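You operate a simulated robot arm through the tools that you are given. There is no shell and no other tool. Be economical: measure what you need, move in short steps, check, and stop when the job is done.

You run a simulated robot arm. Do the job below in one go: nothing can be reset, and whatever is moved stays where it is left.

Task
Put things in order on the top of the sorting table. At the end: the black gel carton stands where the black iron weight stood; the black ink cartridge (marked "INK 40") from the top of the sorting table stands where the black gel carton stood; the black iron weight is on the silver round tray; the yellow cloth weight stands where the black ink cartridge stood; whatever was shut is shut again. Leave all else as you found it, and nothing knocked over. Set down upright: iron weight.

The check looks at the end state, three seconds after you hand in, the way a careful person would. Anything else that was tipped, shoved, dropped, spilled or broken makes it a failure. Flat cloth is picked up by pressing the open fingertips on it (5 to 10 N) and closing them slowly along it; thin cloth reads only 2 to 8 mm in the jaws.

Robot
A 6-joint arm with a two-finger parallel gripper, fixed in place. Base frame: the origin is at the foot of the arm, x ahead of it, y to its left, z up; the work surface is at about z = 660. Units: mm, rad, N and s.
With the tool pointing down near the work surface it reaches from about 200 to 620 mm from the base axis. Its first joint turns from -1.152 to 1.152 rad. Payload 2.7 kg.
The TCP is the grasp point between the finger pads, 23 mm short of the fingertips. In the tool frame z runs along the fingers and y along their closing line. The gripper opens to 94 mm. The fingers are 38 mm wide and 10 mm thick; the gripper's body (54 by 96 mm) begins 39 mm behind the TCP.
Orientation is that of the tool frame in the base frame, as [roll, pitch, yaw] about the fixed x, y, z axes, in that order (R = Rz(yaw) Ry(pitch) Rx(roll)). With the fingers straight down and closing along the base's y, the tool's x points along the base's -x, its y along +y and its z along -z.

Tools
- The arm moves only by the tool drive_tool. Its argument "deltas" is one flat list of numbers, 7 for each row, row after row: the turn, a rotation vector about the tool's x, y, z in rad, then the shift along the tool's x, y, z in mm, then the opening in per cent of the stroke, from 0 (shut) to 100 (fully open). In form: [ax, ay, az, tx, ty, tz, jaw, ax, ay, az, tx, ty, tz, jaw, ...]. A call has 1 to 20 rows; each row is the pose to reach, as a shift and turn from the pose commanded when the call began, along the tool's axes at that moment. A row lasts 0.2 s, in which the tool goes at most 50 mm and 0.15 rad; a call with a longer step from one row to the next is refused whole, and so is a gripper value outside its range. A pose out of reach is approached as far as the arm can. The call stops where the force on the tool passes 40 N (or 10 N more than at its start, if that is more) or the arm is blocked; 0.2 s more then pass. Each finger travels about 45 mm/s and halts on what it meets, pressing with about 22 N; the grip force reading is that of the motor and also rises with nothing between the fingers. The clock runs only during rows and for 0.2 s after the last one: add rows that repeat a pose to give the fingers time. The reply holds the time, the measured pose of the TCP, the force on the tool along the base axes, the opening and the grip force, in the units named above and with some noise, with the torque about the TCP (base axes, N m) and any sound that the robot's microphone picked up.
- Cameras (640 x 400 px; columns grow to the right, rows downward): "scene" is fixed at [84.3, -453, 1386.6]; the picture's right is [0.59, -0.81, 0.00], its down [-0.59, -0.43, -0.69] and it looks along [0.55, 0.41, -0.73] (base axes); focal length 325 px, centre (320, 200). "wrist" rides on the gripper at [86, 16, -75] in the tool frame; the picture's right is [-0.18, 0.98, 0.00], its down [-0.58, -0.11, -0.81] and it looks along [-0.79, -0.15, 0.59] (tool axes); focal length 243 px, centre (320, 200). There is no depth. A picture from a camera that has moved, and an enlarged one, comes with that camera's place and axes in the base frame and with its lens.
- grab_frame(camera): a new picture of that camera. It takes no simulated time.
- enlarge(camera, box): a new picture of the part [left, top, right, bottom] of that camera's present view, enlarged. It takes no simulated time.
- job_done(): hands the job in; it is judged then, once.

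Go step by step. Nothing tells you positions but the pictures and the camera data: compare them with the known pose of the tool, close in by small moves and look again before you grip or let go. The budget is 120 turns and 76 pictures, counting those below and the enlarged ones. Unless the task says otherwise, let go and move clear before handing in, and close with one line.

The tools are called after ">>>" by a JSON object that holds its "name" and its "arguments". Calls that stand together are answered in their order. drive_tool: Moves the arm, as the interface text tells. Its arguments: {"type":"object","properties":{"deltas":{"type":"array","items":{"type":"number"}}},"required":["deltas"]} The other tools are called the same way: grab_frame (camera) takes a picture; enlarge (camera, box) takes an enlarged picture of a part of a camera's view; job_done () hands the job in.

At the start:

```text
clock: 0.0
tool_pos: [468.8, -65.2, 925.0]
ee_rot: [-3.141, 0.0, -3.141]
ft_force: [0.2, -0.5, 0.4]
torque: [-0.01, 0.0, -0.02]
opening: 94.2
gripper_force: 0.0
```

scene: 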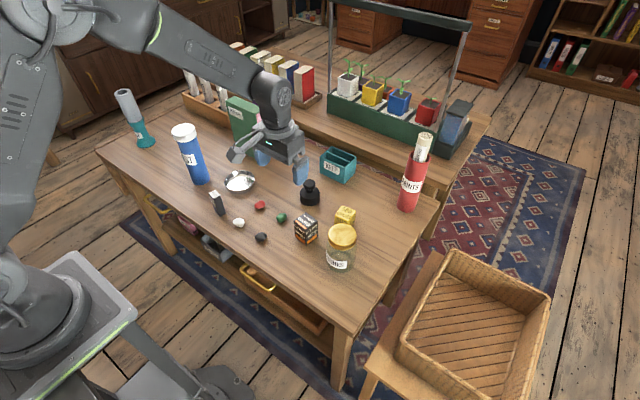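
wrist: 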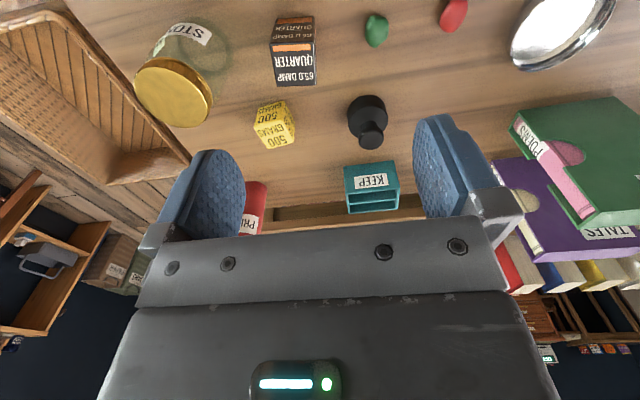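

I see the table with a black iron weight, a black/orange carton, a yellow block, a slim black item, a silver tray and stones. I take enlarged looks first to identify each one.

>>> {"name": "enlarge", "arguments": {"camera": "scene", "box": [160, 130, 320, 250]}}

>>> {"name": "enlarge", "arguments": {"camera": "scene", "box": [260, 140, 450, 280]}}

>>> {"name": "enlarge", "arguments": {"camera": "wrist", "box": [120, 0, 440, 220]}}

```text
3.33 times, centred on (240, 190) of scene
camera zoom: at [84.3, -453.0, 1386.6], right [0.59, -0.81, 0.0], down [-0.59, -0.43, -0.69], along [0.55, 0.41, -0.73], focal length 1083 px, centre (587, 233)
```

zoom: 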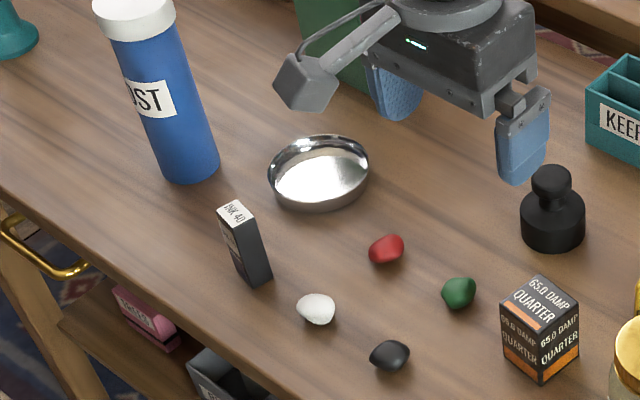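

```text
2.86 times, centred on (355, 210) of scene
camera zoom: at [84.3, -453.0, 1386.6], right [0.59, -0.81, 0.0], down [-0.59, -0.43, -0.69], along [0.55, 0.41, -0.73], focal length 928 px, centre (220, 171)
```

zoom: 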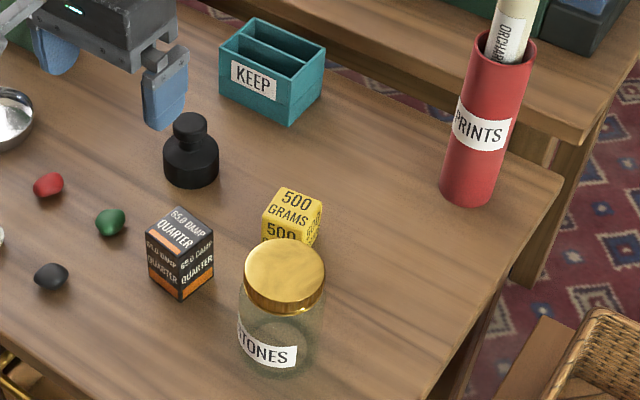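

```text
1.82 times, centred on (280, 110) of wrist
camera zoom: at [382.8, -49.2, 997.7], right [0.18, 0.98, 0.0], down [0.58, -0.11, 0.81], along [0.79, -0.15, -0.59], focal length 441 px, centre (393, 364)
```

zoom: 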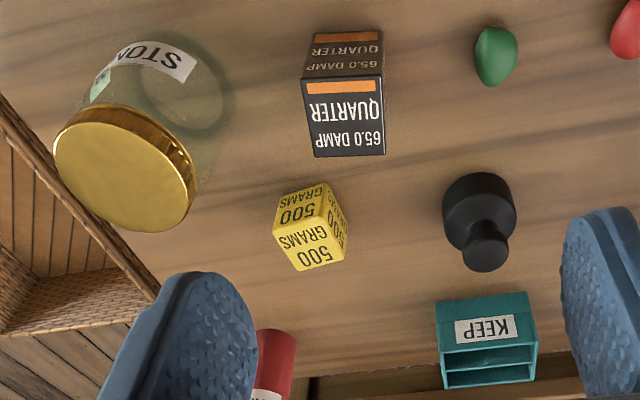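

I place the iron weight near (620, -20), carton (503, -98), yellow cube (600, -160), ink (417, 159) and tray (538, 201). Next I move towards the iron weight, well above it, for a closer look.

>>> {"name": "drive_tool", "arguments": {"deltas": [0, 0, 0, -23, 11, 31, 100, 0, 0, 0, -46, 22, 62, 100, 0, 0, 0, -69, 33, 94, 100, 0, 0, 0, -91, 45, 125, 100, 0, 0, 0, -91, 45, 125, 100]}}

>>> {"name": "grab_frame", "arguments": {"camera": "wrist"}}

```text
clock: 1.2
tool_pos: [559.9, -20.5, 801.1]
ee_rot: [-3.141, 0.003, 3.141]
ft_force: [0.9, 0.4, -0.1]
torque: [-0.04, 0.04, 0.01]
opening: 94.0
gripper_force: 0.1
```

```text
70 pictures are left
camera wrist: at [473.5, -5.2, 873.6], right [0.18, 0.98, 0.0], down [0.58, -0.11, 0.81], along [0.79, -0.15, -0.59], focal length 243 px, centre (320, 200)
```

wrist: 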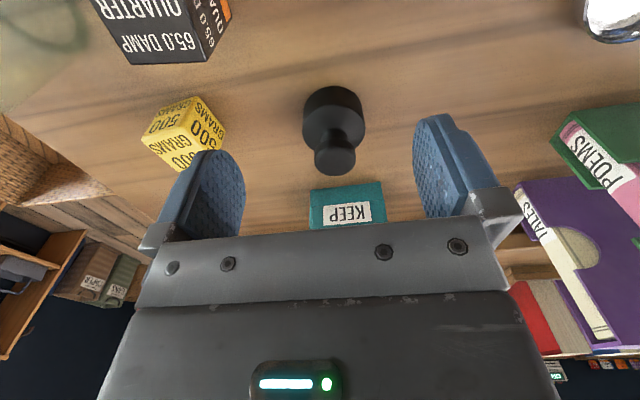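

The weight's knob is about at (616, -19). I move over it at this height and look.

>>> {"name": "drive_tool", "arguments": {"deltas": [0, 0, 0, -28, 1, 0, 100, 0, 0, 0, -57, 1, 0, 100, 0, 0, 0, -57, 1, 20, 100, 0, 0, 0, -57, 1, 20, 100]}}

>>> {"name": "grab_frame", "arguments": {"camera": "wrist"}}

>>> {"name": "enlarge", "arguments": {"camera": "scene", "box": [260, 130, 360, 220]}}

```text
clock: 2.2
tool_pos: [616.7, -21.0, 779.3]
ee_rot: [3.141, 0.003, -3.141]
ft_force: [0.9, 0.3, 0.5]
torque: [0.0, 0.01, 0.01]
opening: 93.9
gripper_force: 0.0
```

```text
69 pictures are left
camera wrist: at [531.6, -4.4, 853.4], right [0.18, 0.98, 0.0], down [0.58, -0.11, 0.81], along [0.79, -0.15, -0.59], focal length 243 px, centre (320, 200)
```

wrist: 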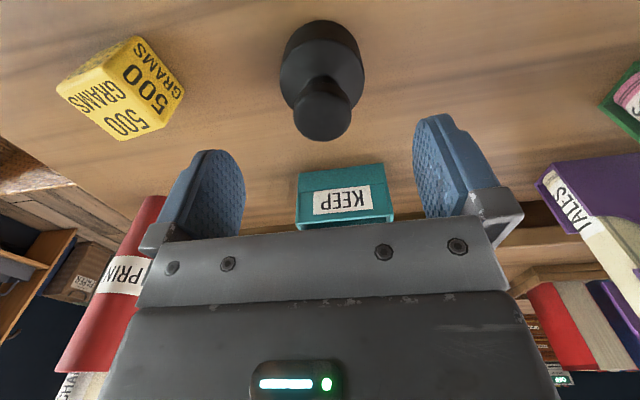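

```text
4.44 times, centred on (310, 175) of scene
camera zoom: at [84.3, -453.0, 1386.6], right [0.59, -0.81, 0.0], down [-0.59, -0.43, -0.69], along [0.55, 0.41, -0.73], focal length 1444 px, centre (364, 311)
```

zoom: 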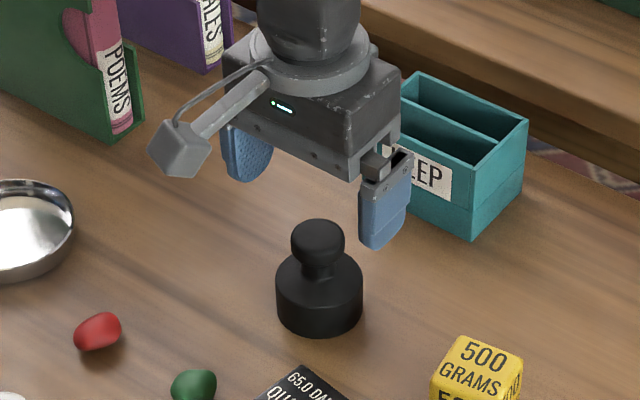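

The knob is centred about (616, -19, 722), so I'm already above it. I go down to it and look before closing.

>>> {"name": "drive_tool", "arguments": {"deltas": [0, 0, 0, 0, 0, 20, 100, 0, 0, 0, 0, 0, 40, 100, 0, 0, 0, 0, 0, 58, 100, 0, 0, 0, 0, 0, 58, 100]}}

>>> {"name": "grab_frame", "arguments": {"camera": "wrist"}}

>>> {"name": "enlarge", "arguments": {"camera": "scene", "box": [260, 130, 360, 220]}}

```text
clock: 3.2
tool_pos: [617.2, -21.8, 723.1]
ee_rot: [3.139, 0.0, -3.141]
ft_force: [0.1, 0.1, 0.4]
torque: [-0.02, 0.0, 0.01]
opening: 94.0
gripper_force: 0.0
```

```text
67 pictures are left
camera wrist: at [531.0, -5.3, 795.8], right [0.18, 0.98, 0.0], down [0.58, -0.11, 0.81], along [0.79, -0.15, -0.59], focal length 243 px, centre (320, 200)
```

wrist: 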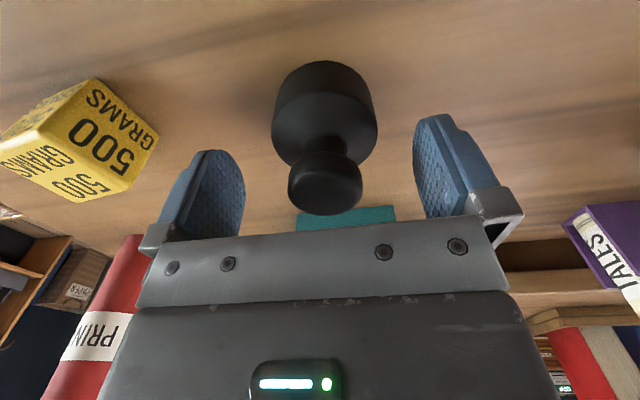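

```text
4.44 times, centred on (310, 175) of scene
camera zoom: at [84.2, -453.0, 1386.6], right [0.59, -0.81, 0.0], down [-0.59, -0.43, -0.69], along [0.55, 0.41, -0.73], focal length 1444 px, centre (364, 311)
```

zoom: 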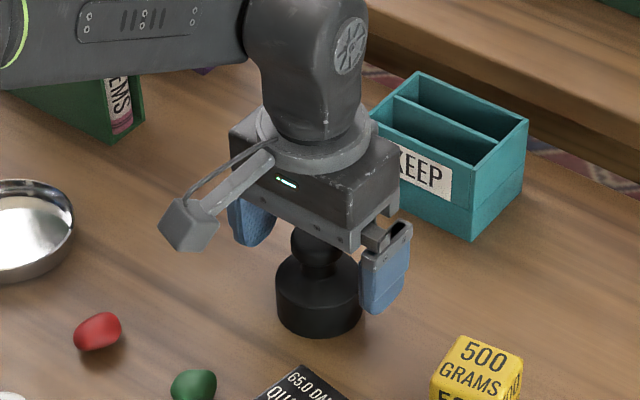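

The knob sits at the grasp point, at about (616.6, -19.3), which I record as the weight's spot. I close now.

>>> {"name": "drive_tool", "arguments": {"deltas": [0, 0, 0, 0, 2, 0, 60, 0, 0, 0, 0, 2, 0, 40, 0, 0, 0, 0, 2, 0, 20, 0, 0, 0, 0, 2, 0, 10, 0, 0, 0, 0, 2, 0, 10, 0, 0, 0, 0, 2, 0, 10, 0, 0, 0, 0, 2, 0, 10]}}

>>> {"name": "grab_frame", "arguments": {"camera": "wrist"}}

```text
clock: 4.8
tool_pos: [616.6, -19.4, 722.6]
ee_rot: [-3.14, 0.002, -3.141]
ft_force: [-0.8, -3.2, 0.0]
torque: [-0.08, 0.02, 0.01]
opening: 35.3
gripper_force: 21.3
```

```text
65 pictures are left
camera wrist: at [531.3, -2.8, 795.6], right [0.18, 0.98, 0.0], down [0.58, -0.11, 0.81], along [0.79, -0.15, -0.59], focal length 243 px, centre (320, 200)
```

wrist: 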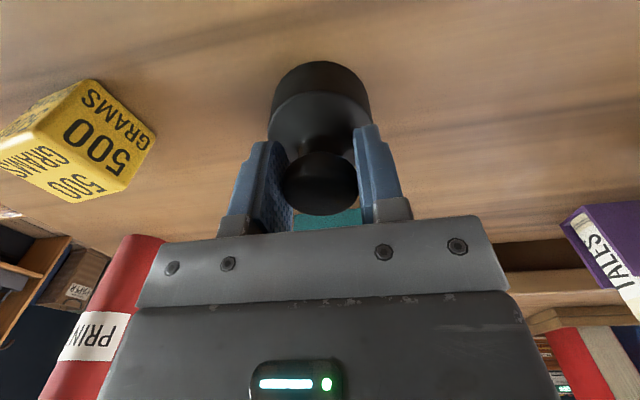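

The knob is held at 35 mm opening. I lift it straight up.

>>> {"name": "drive_tool", "arguments": {"deltas": [0, 0, 0, 0, 0, -10, 10, 0, 0, 0, 0, 0, -30, 10, 0, 0, 0, 0, 0, -50, 10, 0, 0, 0, 0, 0, -70, 10, 0, 0, 0, 0, 0, -90, 10, 0, 0, 0, 0, 0, -90, 10]}}

>>> {"name": "grab_frame", "arguments": {"camera": "wrist"}}

```text
clock: 6.2
tool_pos: [614.3, -18.7, 811.6]
ee_rot: [3.142, 0.0, -3.142]
ft_force: [-0.2, -0.3, -6.8]
torque: [-0.02, 0.03, -0.01]
opening: 35.2
gripper_force: 22.3
```

```text
64 pictures are left
camera wrist: at [528.8, -1.7, 885.0], right [0.18, 0.98, 0.0], down [0.58, -0.11, 0.81], along [0.79, -0.15, -0.59], focal length 243 px, centre (320, 200)
```

wrist: 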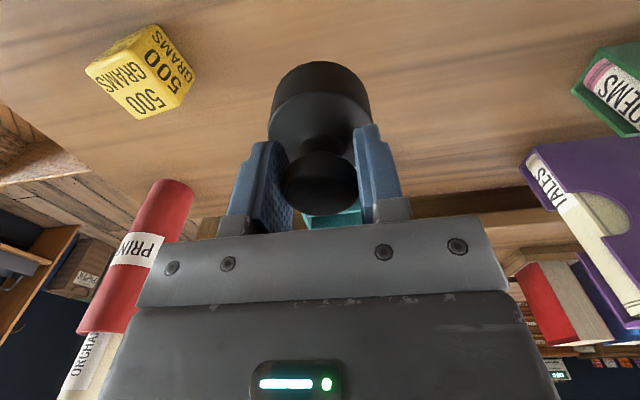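

It is firmly held. I carry it toward the tray, stopping short to view the tray.

>>> {"name": "drive_tool", "arguments": {"deltas": [0, 0, 0, 20, 30, 0, 10, 0, 0, 0, 45, 68, 0, 10, 0, 0, 0, 70, 105, 0, 10, 0, 0, 0, 95, 143, 0, 10, 0, 0, 0, 120, 180, 0, 10, 0, 0, 0, 147, 217, 0, 10, 0, 0, 0, 147, 217, 0, 10]}}

>>> {"name": "grab_frame", "arguments": {"camera": "wrist"}}

>>> {"name": "grab_frame", "arguments": {"camera": "scene"}}

```text
clock: 7.8
tool_pos: [470.5, 199.9, 810.7]
ee_rot: [3.141, 0.004, -3.14]
ft_force: [0.3, -0.6, -6.4]
torque: [-0.01, 0.01, 0.05]
opening: 35.0
gripper_force: 21.3
```

```text
63 pictures are left
camera wrist: at [384.3, 216.8, 883.7], right [0.18, 0.98, 0.0], down [0.58, -0.11, 0.81], along [0.79, -0.15, -0.59], focal length 243 px, centre (320, 200)
```

wrist: 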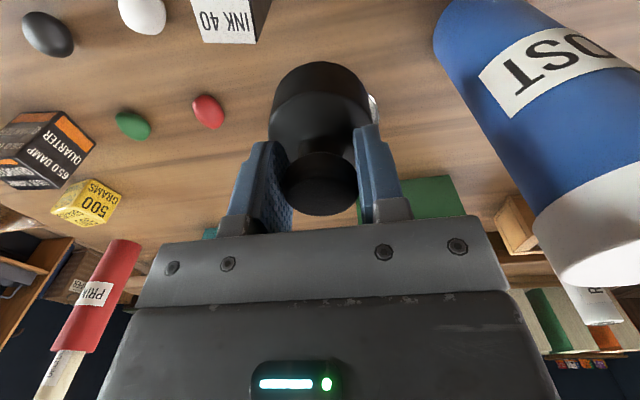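

```text
62 pictures are left
```

scene: 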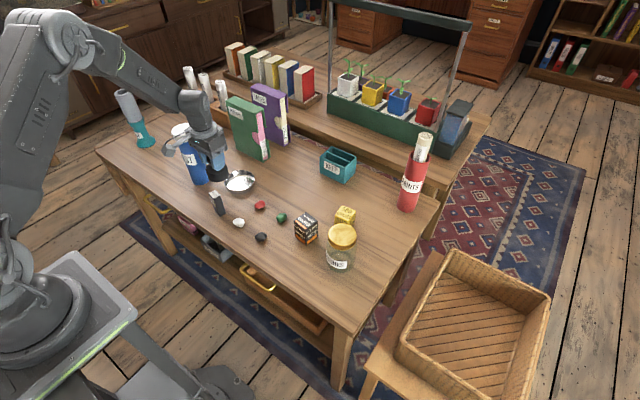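

The held weight hides the tray from the wrist camera. I shift sideways to see it.

>>> {"name": "drive_tool", "arguments": {"deltas": [0, 0, 0, 0, -40, 0, 10, 0, 0, 0, 0, -80, 0, 10, 0, 0, 0, 0, -80, 0, 10]}}

>>> {"name": "grab_frame", "arguments": {"camera": "wrist"}}

```text
clock: 8.6
tool_pos: [470.5, 120.9, 809.7]
ee_rot: [-3.141, 0.003, -3.141]
ft_force: [0.3, -0.2, -8.0]
torque: [0.01, -0.03, -0.05]
opening: 35.4
gripper_force: 22.1
```

```text
61 pictures are left
camera wrist: at [384.3, 137.0, 882.5], right [0.18, 0.98, 0.0], down [0.58, -0.11, 0.81], along [0.79, -0.15, -0.59], focal length 243 px, centre (320, 200)
```

wrist: 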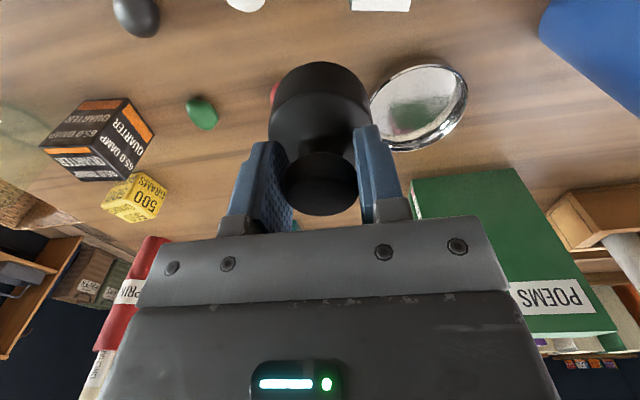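

The tray centre is at about (536, 203), with its floor just above the table. I move over it and come down partway.

>>> {"name": "drive_tool", "arguments": {"deltas": [0, 0, 0, -22, 28, 0, 10, 0, 0, 0, -44, 56, 0, 10, 0, 0, 0, -66, 83, 0, 10, 0, 0, 0, -66, 83, 20, 10, 0, 0, 0, -66, 83, 40, 10, 0, 0, 0, -66, 83, 60, 10, 0, 0, 0, -66, 83, 60, 10]}}

>>> {"name": "grab_frame", "arguments": {"camera": "wrist"}}

>>> {"name": "enlarge", "arguments": {"camera": "scene", "box": [180, 110, 300, 210]}}

```text
clock: 10.2
tool_pos: [538.2, 203.3, 751.9]
ee_rot: [3.141, 0.002, 3.14]
ft_force: [0.0, 0.6, -7.7]
torque: [-0.02, 0.03, -0.02]
opening: 35.1
gripper_force: 22.2
```

```text
60 pictures are left
camera wrist: at [452.9, 219.3, 825.8], right [0.18, 0.98, 0.0], down [0.58, -0.11, 0.81], along [0.79, -0.15, -0.59], focal length 243 px, centre (320, 200)
```

wrist: 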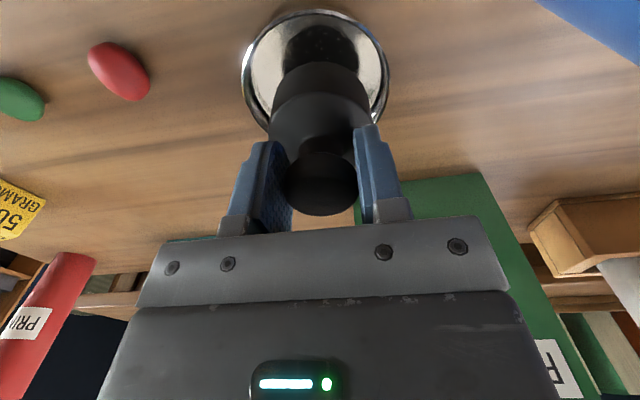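

```text
4.00 times, centred on (240, 160) of scene
camera zoom: at [84.4, -453.0, 1386.6], right [0.59, -0.81, 0.0], down [-0.59, -0.43, -0.69], along [0.55, 0.41, -0.73], focal length 1300 px, centre (640, 360)
```

zoom: 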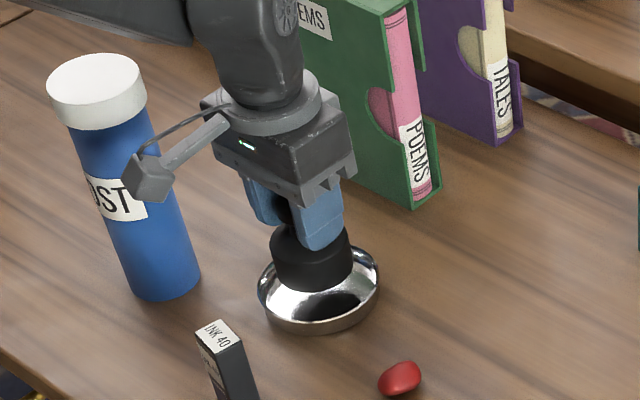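

The weight is nearly centred over the tray and I shift about 4 mm forward. Then I lower it slowly and watch the force.

>>> {"name": "drive_tool", "arguments": {"deltas": [0, 0, 0, -4, 0, 0, 10, 0, 0, 0, -4, 0, 12, 10, 0, 0, 0, -4, 0, 20, 10, 0, 0, 0, -4, 0, 22, 10, 0, 0, 0, -4, 0, 24, 10, 0, 0, 0, -4, 0, 24, 10]}}

```text
clock: 11.6
tool_pos: [538.8, 203.4, 726.7]
ee_rot: [3.14, 0.002, -3.139]
ft_force: [0.1, 0.4, -8.2]
torque: [0.01, 0.04, -0.02]
opening: 35.5
gripper_force: 21.6
```

>>> {"name": "drive_tool", "arguments": {"deltas": [0, 0, 0, 0, 0, 1, 10, 0, 0, 0, 0, 0, 2, 10, 0, 0, 0, 0, 0, 2, 10]}}

>>> {"name": "enlarge", "arguments": {"camera": "scene", "box": [200, 140, 280, 200]}}

```text
clock: 12.4
tool_pos: [541.0, 203.1, 726.8]
ee_rot: [3.141, 0.004, -3.141]
ft_force: [-3.5, -1.6, 5.9]
torque: [-0.12, 0.32, -0.03]
opening: 35.2
gripper_force: 21.9
```

```text
6.67 times, centred on (240, 170) of scene
camera zoom: at [84.1, -453.1, 1386.6], right [0.59, -0.81, 0.0], down [-0.59, -0.43, -0.69], along [0.55, 0.41, -0.73], focal length 2166 px, centre (853, 400)
```

zoom: 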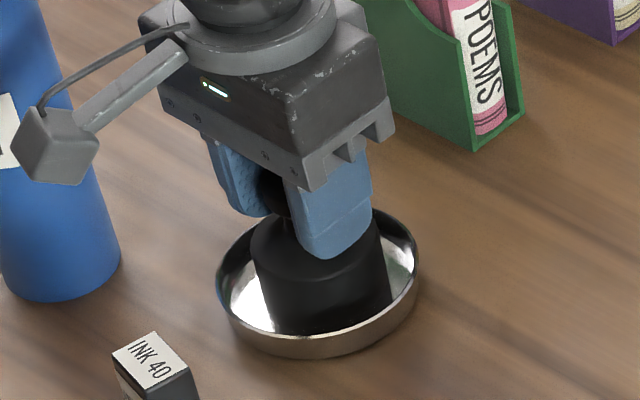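

The weight has touched the tray floor and looks centred and upright. I open gently, then rise.

>>> {"name": "drive_tool", "arguments": {"deltas": [0, 0, 0, 0, 0, -1, 38, 0, 0, 0, 0, 0, -1, 50, 0, 0, 0, 0, 0, -1, 70, 0, 0, 0, 0, 0, -1, 70, 0, 0, 0, 0, 0, -20, 70, 0, 0, 0, 0, 0, -50, 70, 0, 0, 0, 0, 0, -90, 80, 0, 0, 0, 0, 0, -90, 100]}}

>>> {"name": "enlarge", "arguments": {"camera": "scene", "box": [200, 140, 280, 200]}}

```text
clock: 14.2
tool_pos: [539.2, 203.0, 815.6]
ee_rot: [3.141, -0.001, 3.141]
ft_force: [-0.1, 0.4, -0.3]
torque: [0.02, 0.0, 0.03]
opening: 94.0
gripper_force: 0.1
```

```text
6.67 times, centred on (240, 170) of scene
camera zoom: at [84.2, -453.0, 1386.6], right [0.59, -0.81, 0.0], down [-0.59, -0.43, -0.69], along [0.55, 0.41, -0.73], focal length 2166 px, centre (853, 400)
```

zoom: 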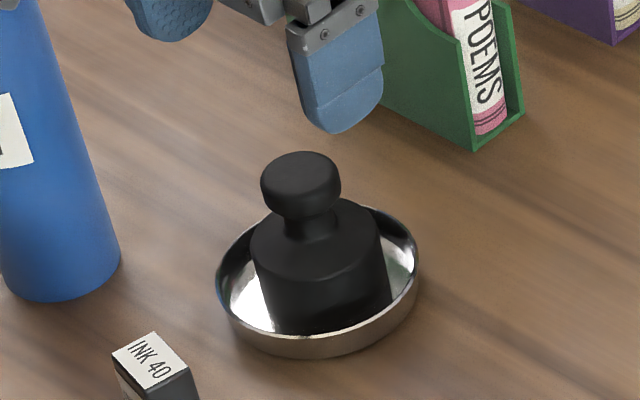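

The weight stands upright in the tray. Now I go to the carton, first to a viewing position behind it.

>>> {"name": "drive_tool", "arguments": {"deltas": [0, 0, 0, 16, -43, 0, 100, 0, 0, 0, 31, -86, 0, 100, 0, 0, 0, 47, -129, 0, 100, 0, 0, 0, 63, -172, 0, 100, 0, 0, 0, 78, -215, 0, 100, 0, 0, 0, 94, -258, 0, 100, 0, 0, 0, 110, -301, 0, 100, 0, 0, 0, 110, -301, 0, 100]}}

>>> {"name": "grab_frame", "arguments": {"camera": "wrist"}}

```text
clock: 16.0
tool_pos: [428.4, -99.4, 814.7]
ee_rot: [-3.141, 0.002, -3.141]
ft_force: [0.2, -0.4, 0.2]
torque: [0.01, -0.01, -0.02]
opening: 94.1
gripper_force: 0.1
```

```text
56 pictures are left
camera wrist: at [342.1, -82.5, 887.6], right [0.18, 0.98, 0.0], down [0.58, -0.11, 0.81], along [0.79, -0.15, -0.59], focal length 243 px, centre (320, 200)
```

wrist: 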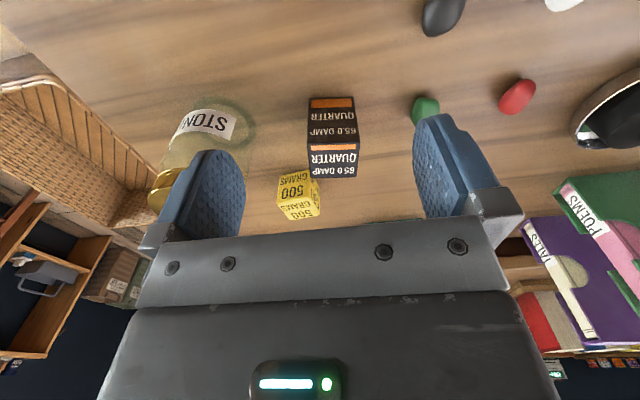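

I enlarge the carton to get its edges and its turn.

>>> {"name": "enlarge", "arguments": {"camera": "wrist", "box": [250, 80, 410, 190]}}

>>> {"name": "enlarge", "arguments": {"camera": "scene", "box": [280, 195, 380, 275]}}

```text
3.64 times, centred on (330, 135) of wrist
camera zoom: at [342.1, -82.5, 887.6], right [0.18, 0.98, 0.0], down [0.58, -0.11, 0.81], along [0.79, -0.15, -0.59], focal length 882 px, centre (284, 436)
```

zoom: 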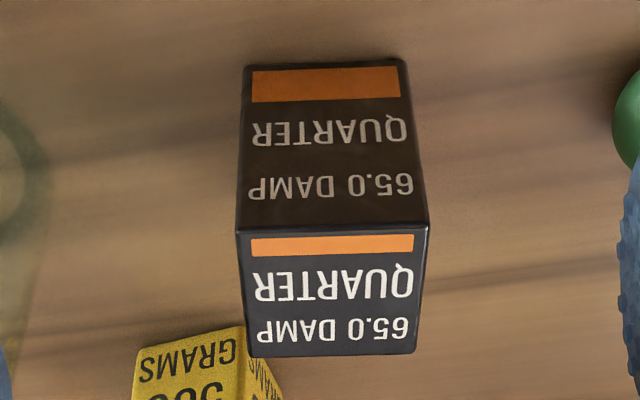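

```text
5.00 times, centred on (330, 235) of scene
camera zoom: at [84.2, -453.1, 1386.6], right [0.59, -0.81, 0.0], down [-0.59, -0.43, -0.69], along [0.55, 0.41, -0.73], focal length 1625 px, centre (270, 25)
```

zoom: 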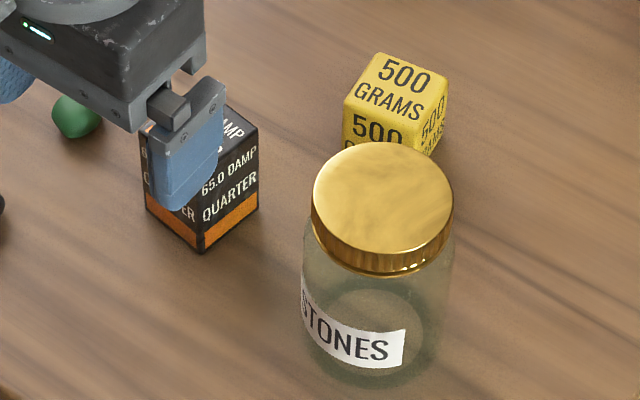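

The carton is about 44×44×68 mm, centred at (499, -100) and turned -8°. I move above it with the tool turned to match and check.

>>> {"name": "drive_tool", "arguments": {"deltas": [0, 0, 0.07, -35, -1, 0, 80, 0, 0, 0.14, -69, -2, 0, 80, 0, 0, 0.14, -69, -2, 30, 80, 0, 0, 0.14, -69, -2, 56, 80, 0, 0, 0.14, -69, -2, 56, 80]}}

>>> {"name": "grab_frame", "arguments": {"camera": "wrist"}}

```text
clock: 17.2
tool_pos: [499.4, -98.9, 760.1]
ee_rot: [-3.141, 0.003, 3.001]
ft_force: [-0.3, 0.6, 1.1]
torque: [0.01, -0.01, 0.02]
opening: 75.2
gripper_force: 0.0
```

```text
53 pictures are left
camera wrist: at [417.2, -70.9, 832.0], right [0.32, 0.95, 0.0], down [0.56, -0.19, 0.81], along [0.77, -0.26, -0.59], focal length 243 px, centre (320, 200)
```

wrist: 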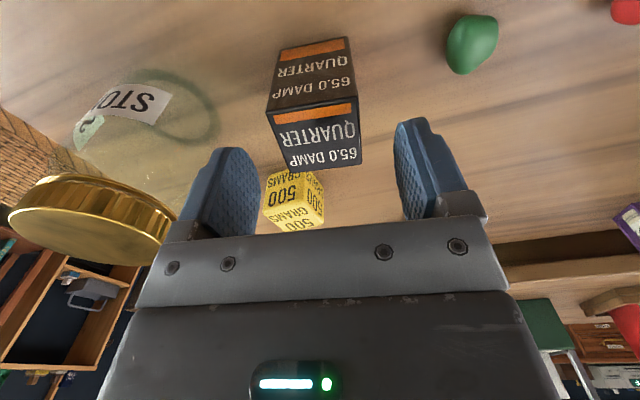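

The edges look more tilted than I expected, so I enlarge to check the alignment.

>>> {"name": "enlarge", "arguments": {"camera": "wrist", "box": [240, 25, 400, 180]}}

```text
2.58 times, centred on (320, 102) of wrist
camera zoom: at [417.2, -70.9, 832.0], right [0.32, 0.95, 0.0], down [0.56, -0.19, 0.81], along [0.77, -0.26, -0.59], focal length 626 px, centre (320, 452)
```

zoom: 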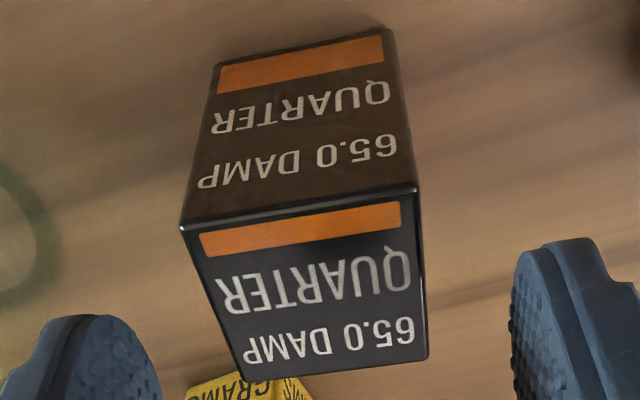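

It is aligned: carton centre at (500, -100), yaw -8°. I go down and close.

>>> {"name": "drive_tool", "arguments": {"deltas": [0, 0, 0, 0, 0, 30, 80, 0, 0, 0, 0, 0, 62, 80, 0, 0, 0, 0, 0, 62, 80, 0, 0, 0, 0, 0, 62, 60, 0, 0, 0, 0, 0, 62, 45, 0, 0, 0, 0, 0, 62, 30, 0, 0, 0, 0, 0, 62, 30, 0, 0, 0, 0, 0, 62, 30]}}

>>> {"name": "grab_frame", "arguments": {"camera": "wrist"}}

```text
clock: 19.0
tool_pos: [497.1, -100.9, 699.4]
ee_rot: [3.14, 0.002, 3.0]
ft_force: [-0.1, -0.1, 0.9]
torque: [-0.01, 0.01, 0.05]
opening: 45.6
gripper_force: 21.9
```

```text
51 pictures are left
camera wrist: at [414.8, -72.1, 771.7], right [0.32, 0.95, 0.0], down [0.56, -0.19, 0.81], along [0.76, -0.26, -0.59], focal length 243 px, centre (320, 200)
```

wrist: 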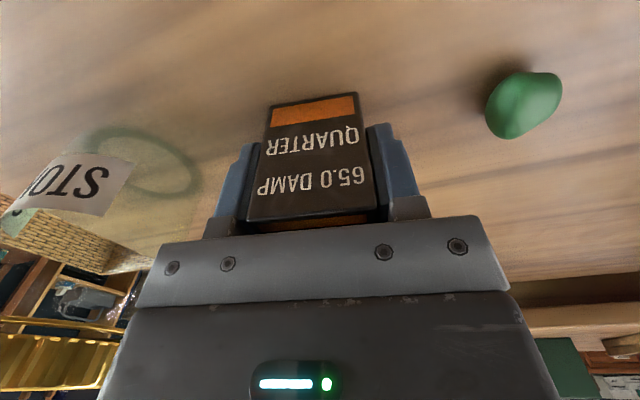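

The carton is gripped at 45 mm. I lift it and carry it over the weight's old spot (616.6, -20).

>>> {"name": "drive_tool", "arguments": {"deltas": [0, 0, 0, 0, 0, -10, 30, 0, 0, 0, 0, 0, -40, 30, 0, 0, 0, 0, 0, -70, 30, 0, 0, 0, -26, 24, -70, 30, 0, 0, 0, -52, 48, -70, 30, 0, 0, 0, -79, 72, -70, 30, 0, 0, 0, -104.7, 95.5, -70, 30, 0, 0, 0, -104.7, 95.5, -40, 30, 0, 0, 0, -104.7, 95.5, -20, 30, 0, 0, 0, -104.7, 95.5, -10, 30, 0, 0, 0, -104.7, 95.5, -10, 30]}}

>>> {"name": "enlarge", "arguments": {"camera": "scene", "box": [260, 130, 360, 220]}}

>>> {"name": "grab_frame", "arguments": {"camera": "wrist"}}

```text
clock: 21.4
tool_pos: [615.1, -20.5, 710.5]
ee_rot: [-3.14, 0.001, 3.002]
ft_force: [-0.1, -0.5, -1.0]
torque: [-0.01, 0.01, 0.01]
opening: 46.1
gripper_force: 22.0
```

```text
4.44 times, centred on (310, 175) of scene
camera zoom: at [84.3, -453.0, 1386.6], right [0.59, -0.81, 0.0], down [-0.59, -0.43, -0.69], along [0.55, 0.41, -0.73], focal length 1444 px, centre (364, 311)
```

zoom: 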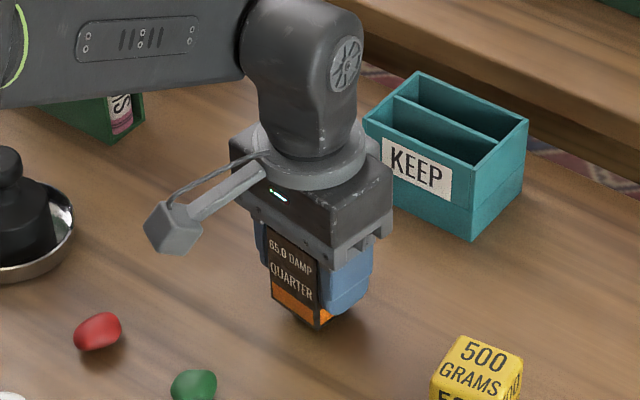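

```text
49 pictures are left
camera wrist: at [532.3, 8.6, 783.4], right [0.32, 0.95, 0.0], down [0.56, -0.19, 0.81], along [0.76, -0.26, -0.59], focal length 243 px, centre (320, 200)
```

wrist: 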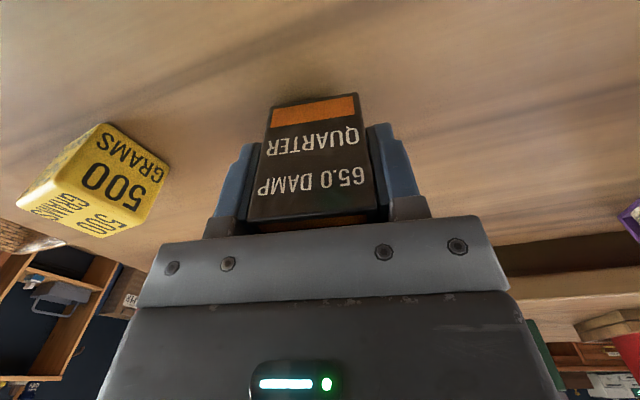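

The carton hangs straight over the spot, about 10 mm up. I lower it until contact.

>>> {"name": "drive_tool", "arguments": {"deltas": [0, 0, 0, 0, 0, 5, 30, 0, 0, 0, 0, 0, 8, 30, 0, 0, 0, 0, 0, 10, 30, 0, 0, 0, 0, 0, 10.5, 30, 0, 0, 0, 0, 0, 10.5, 30]}}

```text
clock: 22.6
tool_pos: [616.3, -20.3, 697.9]
ee_rot: [3.141, 0.005, 3.002]
ft_force: [-2.3, 1.0, 7.5]
torque: [0.08, 0.2, -0.01]
opening: 45.7
gripper_force: 22.2
```

It touches down with about 8 N. I open and rise.

>>> {"name": "drive_tool", "arguments": {"deltas": [0, 0, 0, 0, 0, -0.5, 52, 0, 0, 0, 0, 0, -0.5, 60, 0, 0, 0, 0, 0, -0.5, 75, 0, 0, 0, 0, 0, -0.5, 75, 0, 0, 0, 0, 0, -20, 75, 0, 0, 0, 0, 0, -60, 75, 0, 0, 0, 0, 0, -100, 100, 0, 0, 0, 0, 0, -100, 100]}}

>>> {"name": "enlarge", "arguments": {"camera": "scene", "box": [200, 130, 380, 250]}}

```text
clock: 24.4
tool_pos: [615.2, -21.6, 795.8]
ee_rot: [3.141, 0.002, 3.003]
ft_force: [0.1, -0.8, -0.1]
torque: [0.01, 0.02, -0.03]
opening: 94.2
gripper_force: 0.0
```

```text
3.33 times, centred on (290, 190) of scene
camera zoom: at [84.2, -453.0, 1386.6], right [0.59, -0.81, 0.0], down [-0.59, -0.43, -0.69], along [0.55, 0.41, -0.73], focal length 1083 px, centre (420, 233)
```

zoom: 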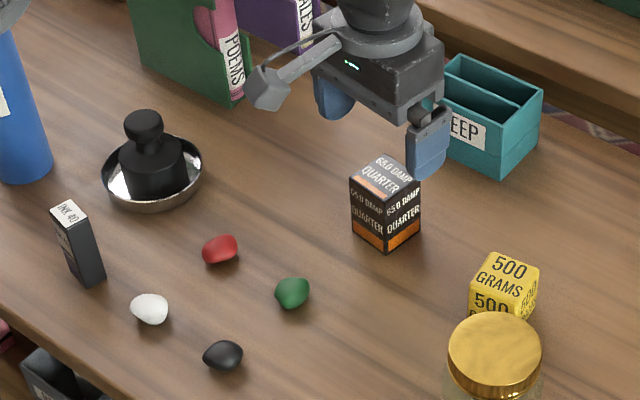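

The carton stands on the weight's old spot. Next I go behind the ink cartridge for a look.

>>> {"name": "drive_tool", "arguments": {"deltas": [0, 0, -0.02, 42, 19, 0, 100, 0, 0, -0.04, 84, 37, 0, 100, 0, 0, -0.06, 125, 56, 0, 100, 0, 0, -0.08, 167, 75, 0, 100, 0, 0, -0.1, 209, 93, 0, 100, 0, 0, -0.12, 250, 112, 0, 100, 0, 0, -0.14, 291.8, 130.7, 0, 100, 0, 0, -0.14, 291.8, 130.7, 0, 100]}}

>>> {"name": "grab_frame", "arguments": {"camera": "wrist"}}

>>> {"name": "enlarge", "arguments": {"camera": "wrist", "box": [260, 40, 420, 180]}}

```text
clock: 26.2
tool_pos: [344.1, 148.0, 799.1]
ee_rot: [3.141, 0.002, 3.141]
ft_force: [0.2, -0.5, 0.4]
torque: [0.03, -0.02, -0.01]
opening: 93.9
gripper_force: 0.1
```

```text
47 pictures are left
camera wrist: at [257.5, 164.9, 871.8], right [0.18, 0.98, 0.0], down [0.58, -0.11, 0.81], along [0.79, -0.15, -0.59], focal length 243 px, centre (320, 200)
```

wrist: 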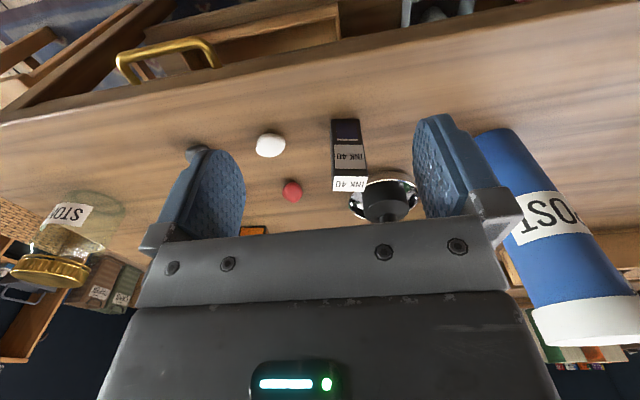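

```text
2.86 times, centred on (340, 110) of wrist
camera zoom: at [257.5, 164.9, 871.8], right [0.18, 0.98, 0.0], down [0.58, -0.11, 0.81], along [0.79, -0.15, -0.59], focal length 693 px, centre (263, 457)
```

zoom: 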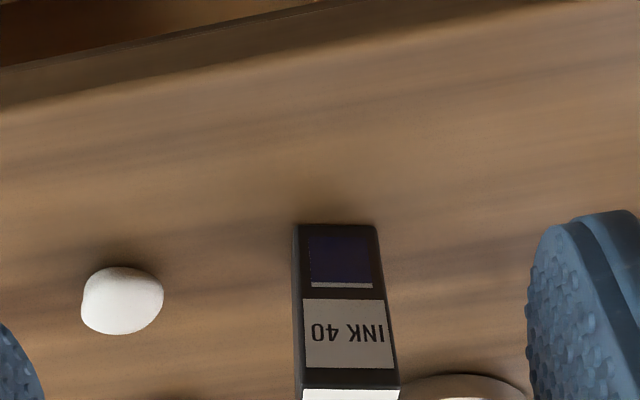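

The ink cartridge is about 29 wide, 18 deep and 78 tall, near (417, 160), turned about -9°. I move above it with yaw -0.15 and re-measure.

>>> {"name": "drive_tool", "arguments": {"deltas": [0, 0, 0.07, -30, 5, 0, 100, 0, 0, 0.15, -60, 10, 0, 80, 0, 0, 0.15, -60, 10, 0, 80]}}

>>> {"name": "grab_frame", "arguments": {"camera": "wrist"}}

>>> {"name": "enlarge", "arguments": {"camera": "wrist", "box": [260, 20, 400, 150]}}

```text
clock: 27.0
tool_pos: [406.8, 159.6, 798.1]
ee_rot: [3.141, 0.002, 2.99]
ft_force: [-1.3, -0.4, 0.2]
torque: [0.02, 0.01, 0.0]
opening: 75.1
gripper_force: 0.0
```

```text
45 pictures are left
camera wrist: at [324.3, 189.4, 870.7], right [0.33, 0.94, 0.0], down [0.56, -0.19, 0.81], along [0.76, -0.27, -0.59], focal length 243 px, centre (320, 200)
```

wrist: 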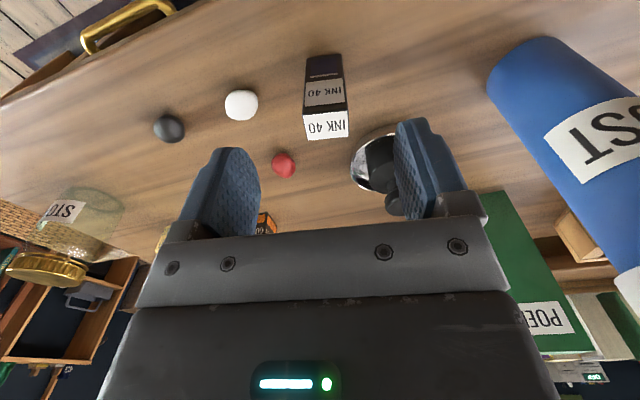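

```text
3.08 times, centred on (330, 85) of wrist
camera zoom: at [324.3, 189.4, 870.7], right [0.33, 0.94, 0.0], down [0.56, -0.19, 0.81], along [0.76, -0.27, -0.59], focal length 746 px, centre (289, 554)
```

zoom: 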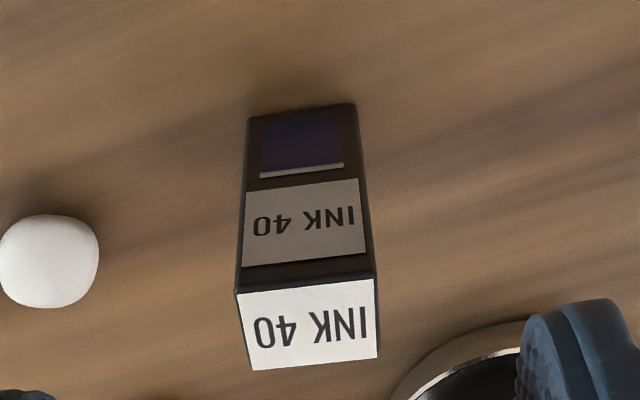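

Ink centre (419, 160.5), yaw -13°, top at z 738. I align, go down and close.

>>> {"name": "drive_tool", "arguments": {"deltas": [0, 0, 0.076, -13.8, 2.6, 0, 80, 0, 0, 0.076, -13.8, 2.6, 30, 80, 0, 0, 0.076, -13.8, 2.6, 60, 80, 0, 0, 0.076, -13.8, 2.6, 85.5, 80, 0, 0, 0.076, -13.8, 2.6, 85.5, 80]}}

>>> {"name": "grab_frame", "arguments": {"camera": "wrist"}}

```text
clock: 28.2
tool_pos: [421.4, 161.1, 709.9]
ee_rot: [3.141, 0.001, 2.916]
ft_force: [-1.1, -0.3, -0.2]
torque: [0.01, 0.02, 0.0]
opening: 75.1
gripper_force: 0.0
```

```text
43 pictures are left
camera wrist: at [341.0, 196.5, 783.3], right [0.4, 0.92, 0.0], down [0.54, -0.24, 0.81], along [0.74, -0.32, -0.59], focal length 243 px, centre (320, 200)
```

wrist: 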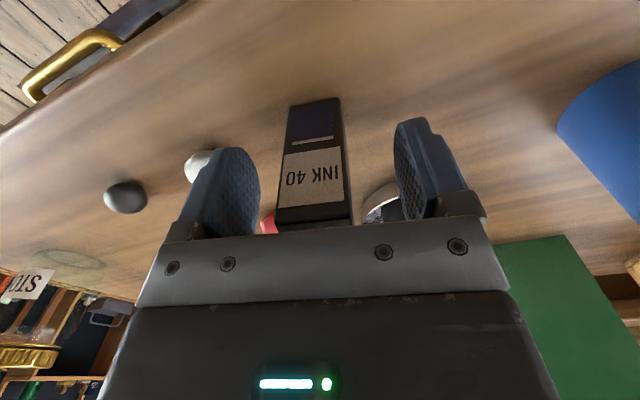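

It's between the fingers; I close and lift.

>>> {"name": "drive_tool", "arguments": {"deltas": [0, 0, 0, 0, 0, 0, 60, 0, 0, 0, 0, 0, 0, 45, 0, 0, 0, 0, 0, 0, 30, 0, 0, 0, 0, 0, 0, 15, 0, 0, 0, 0, 0, 0, 15, 0, 0, 0, 0, 0, 0, 15, 0, 0, 0, 0, 0, 0, 15]}}

>>> {"name": "grab_frame", "arguments": {"camera": "wrist"}}

```text
clock: 29.8
tool_pos: [421.3, 161.7, 710.0]
ee_rot: [-3.142, 0.004, 2.917]
ft_force: [0.2, 0.1, 0.5]
torque: [-0.01, -0.02, 0.02]
opening: 29.4
gripper_force: 21.8
```

```text
42 pictures are left
camera wrist: at [340.9, 196.3, 783.5], right [0.4, 0.92, 0.0], down [0.54, -0.24, 0.81], along [0.74, -0.32, -0.59], focal length 243 px, centre (320, 200)
```

wrist: 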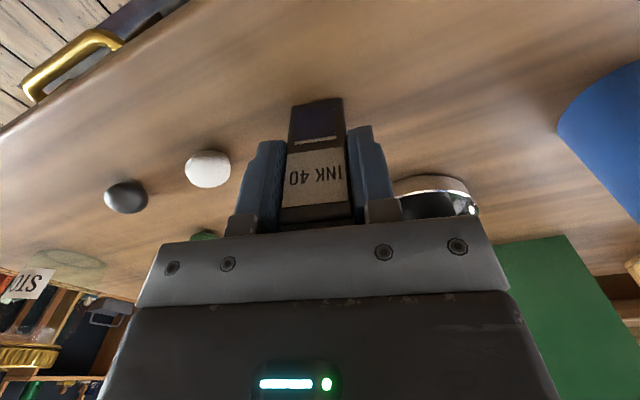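

Held at 29 mm. I lift it and carry it over the carton's old spot (500, -100), hovering about 12 mm up.

>>> {"name": "drive_tool", "arguments": {"deltas": [0, 0, 0, 0, 0, -10, 15, 0, 0, 0, 0, 0, -40, 15, 0, 0, 0, 0, 0, -70, 15, 0, 0, -0.015, -22, -39, -70, 15, 0, 0, -0.03, -45, -79, -70, 15, 0, 0, -0.045, -68, -118, -70, 15, 0, 0, -0.06, -91, -158, -70, 15, 0, 0, -0.075, -114, -197, -70, 15, 0, 0, -0.086, -136.1, -236.5, -70, 15, 0, 0, -0.086, -136.1, -236.5, -40, 15, 0, 0, -0.086, -136.1, -236.5, -12, 15, 0, 0, -0.086, -136.1, -236.5, -12, 15]}}

>>> {"name": "grab_frame", "arguments": {"camera": "wrist"}}

>>> {"name": "enlarge", "arguments": {"camera": "scene", "box": [240, 160, 380, 270]}}

```text
clock: 32.4
tool_pos: [500.0, -101.8, 722.3]
ee_rot: [3.141, 0.001, 3.001]
ft_force: [0.9, -0.4, -0.5]
torque: [0.01, 0.0, 0.01]
opening: 29.8
gripper_force: 22.0
```

```text
41 pictures are left
camera wrist: at [417.8, -72.5, 795.5], right [0.32, 0.95, 0.0], down [0.56, -0.19, 0.81], along [0.77, -0.26, -0.59], focal length 243 px, centre (320, 200)
```

wrist: 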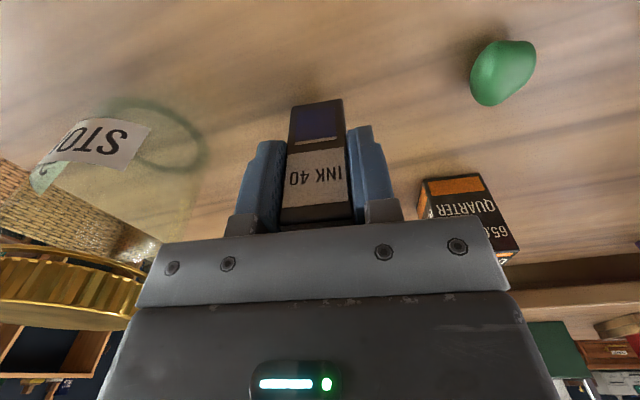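

```text
3.64 times, centred on (310, 215) of scene
camera zoom: at [84.3, -453.0, 1386.6], right [0.59, -0.81, 0.0], down [-0.59, -0.43, -0.69], along [0.55, 0.41, -0.73], focal length 1182 px, centre (356, 146)
```

zoom: 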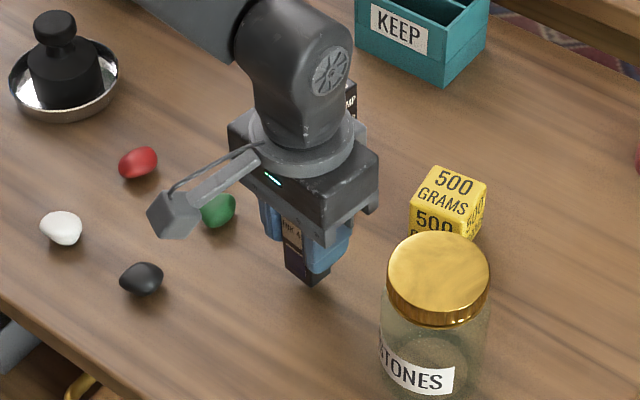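

It is hovering over the spot. I lower it gently to contact.

>>> {"name": "drive_tool", "arguments": {"deltas": [0, 0, 0, 0, 1, 6, 15, 0, 0, 0, 0, 1, 10, 15, 0, 0, 0, 0, 1, 12, 15, 0, 0, 0, 0, 1, 12.5, 15, 0, 0, 0, 0, 1, 12.5, 15]}}

```text
clock: 33.6
tool_pos: [498.9, -101.3, 711.6]
ee_rot: [-3.142, 0.002, 3.001]
ft_force: [0.4, 0.2, -1.1]
torque: [-0.01, -0.01, 0.01]
opening: 29.7
gripper_force: 21.7
```

>>> {"name": "drive_tool", "arguments": {"deltas": [0, 0, 0, 0, 0, 0.5, 15, 0, 0, 0, 0, 0, 1, 15, 0, 0, 0, 0, 0, 1, 15]}}

```text
clock: 34.4
tool_pos: [499.8, -100.5, 709.1]
ee_rot: [3.141, -0.001, 3.002]
ft_force: [-1.5, -0.1, 3.3]
torque: [0.02, 0.05, -0.01]
opening: 29.5
gripper_force: 22.1
```

Contact. I release slowly and rise.

>>> {"name": "drive_tool", "arguments": {"deltas": [0, 0, 0, 0, 0, 0, 36, 0, 0, 0, 0, 0, 0, 50, 0, 0, 0, 0, 0, 0, 70, 0, 0, 0, 0, 0, 0, 70, 0, 0, 0, 0, 0, -20, 70, 0, 0, 0, 0, 0, -60, 70, 0, 0, 0, 0, 0, -100, 70, 0, 0, 0, 0, 0, -100, 70]}}

>>> {"name": "enlarge", "arguments": {"camera": "scene", "box": [240, 160, 380, 270]}}

>>> {"name": "grab_frame", "arguments": {"camera": "wrist"}}

```text
clock: 36.2
tool_pos: [497.6, -99.2, 810.2]
ee_rot: [3.141, 0.001, 3.002]
ft_force: [-0.6, 0.6, -0.5]
torque: [-0.01, 0.0, 0.0]
opening: 65.7
gripper_force: 0.0
```

```text
3.64 times, centred on (310, 215) of scene
camera zoom: at [84.2, -453.0, 1386.6], right [0.59, -0.81, 0.0], down [-0.59, -0.43, -0.69], along [0.55, 0.41, -0.73], focal length 1182 px, centre (356, 146)
```

zoom: 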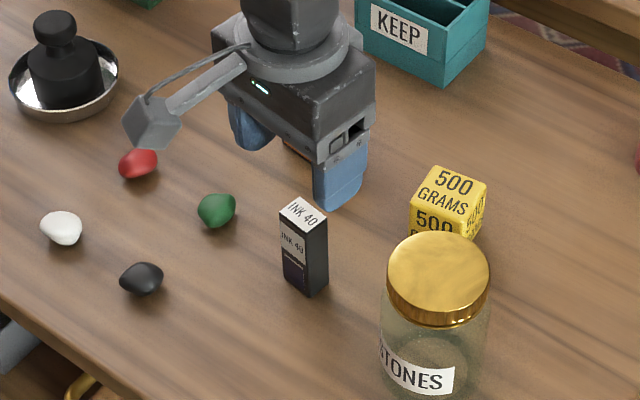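

```text
38 pictures are left
camera wrist: at [414.0, -71.4, 882.3], right [0.32, 0.95, 0.0], down [0.56, -0.19, 0.81], along [0.76, -0.26, -0.59], focal length 243 px, centre (320, 200)
```

wrist: 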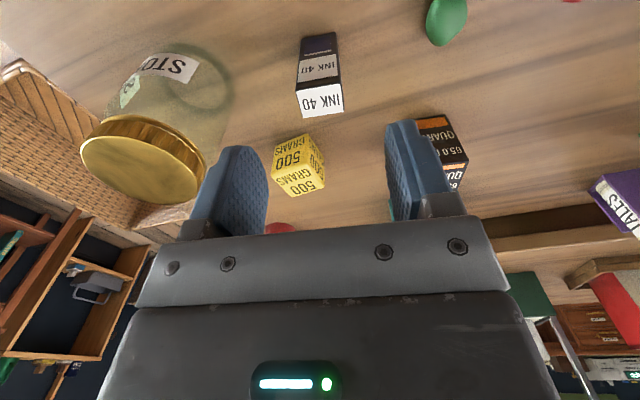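

The ink stands upright on the carton's old spot. Now I measure the yellow cube.

>>> {"name": "enlarge", "arguments": {"camera": "wrist", "box": [240, 110, 380, 210]}}

```text
4.00 times, centred on (310, 160) of wrist
camera zoom: at [414.0, -71.4, 882.3], right [0.32, 0.95, 0.0], down [0.56, -0.19, 0.81], along [0.76, -0.26, -0.59], focal length 970 px, centre (360, 360)
```

zoom: 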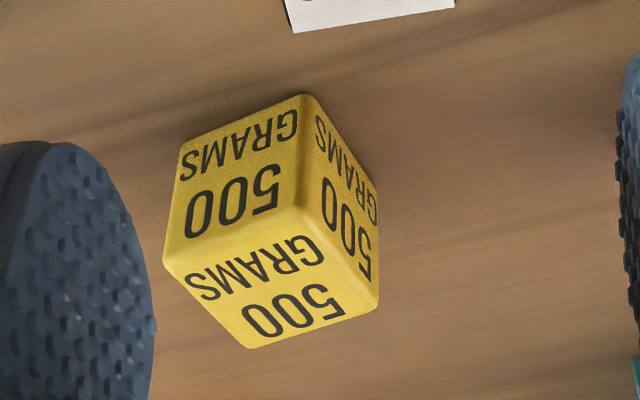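

The cube is about 43 mm, centred at (603, -161) and turned +9°, with the jar (lid top near z 775) close by. I'll grip it with the tool turned to -81°, so the camera swings away from the jar.

>>> {"name": "drive_tool", "arguments": {"deltas": [0, 0, 0.142, -7.5, -4.5, 0, 80, 0, 0, 0.284, -15, -9, 0, 80, 0, 0, 0.425, -22.5, -13.5, 0, 80, 0, 0, 0.566, -30, -18, 0, 80, 0, 0, 0.708, -37.5, -22.5, 0, 80, 0, 0, 0.85, -45, -27, 0, 80, 0, 0, 0.99, -52.5, -32, 0, 80, 0, 0, 1.132, -60, -36, 0, 80, 0, 0, 1.274, -67.4, -41, 0, 80, 0, 0, 1.274, -67.4, -41, 0, 80]}}

>>> {"name": "grab_frame", "arguments": {"camera": "wrist"}}

>>> {"name": "enlarge", "arguments": {"camera": "scene", "box": [270, 120, 430, 260]}}

```text
clock: 38.4
tool_pos: [559.1, -151.2, 809.7]
ee_rot: [3.14, 0.001, 1.726]
ft_force: [0.7, 0.7, -0.1]
torque: [0.01, -0.02, -0.04]
opening: 75.3
gripper_force: 0.1
```

```text
36 pictures are left
camera wrist: at [563.1, -61.9, 883.1], right [1.0, -0.03, 0.0], down [-0.02, -0.59, 0.81], along [-0.02, -0.81, -0.59], focal length 243 px, centre (320, 200)
```

wrist: 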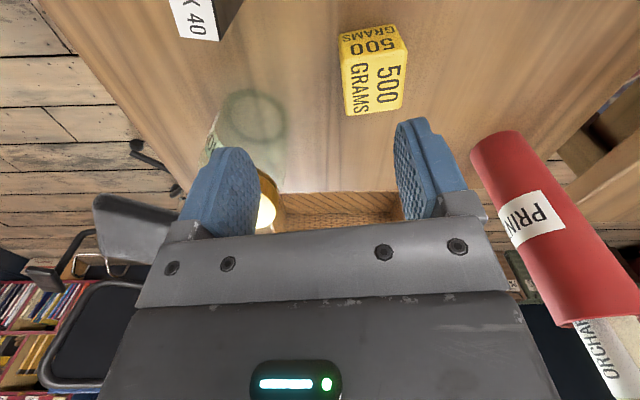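

```text
2.86 times, centred on (350, 190) of scene
camera zoom: at [84.3, -453.0, 1386.6], right [0.59, -0.81, 0.0], down [-0.59, -0.43, -0.69], along [0.55, 0.41, -0.73], focal length 928 px, centre (234, 229)
```

zoom: 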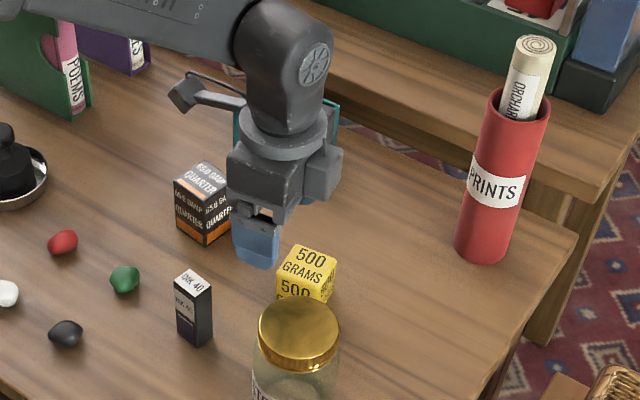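

Camera is well clear of the jar. I enlarge the cube from here to refine its place.

>>> {"name": "enlarge", "arguments": {"camera": "wrist", "box": [310, 10, 440, 130]}}

```text
3.33 times, centred on (375, 70) of wrist
camera zoom: at [563.1, -61.9, 883.1], right [1.0, -0.03, 0.0], down [-0.02, -0.59, 0.81], along [-0.02, -0.81, -0.59], focal length 809 px, centre (137, 633)
```

zoom: 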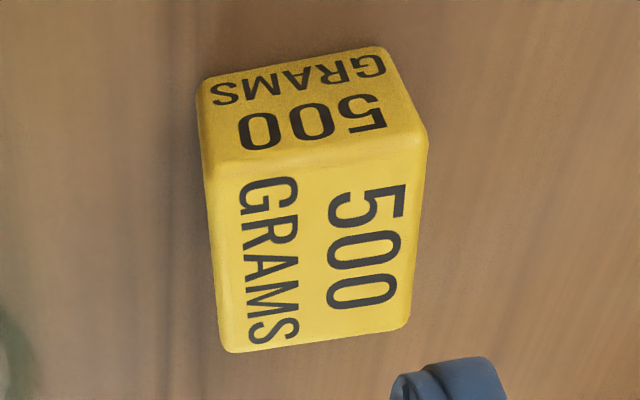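

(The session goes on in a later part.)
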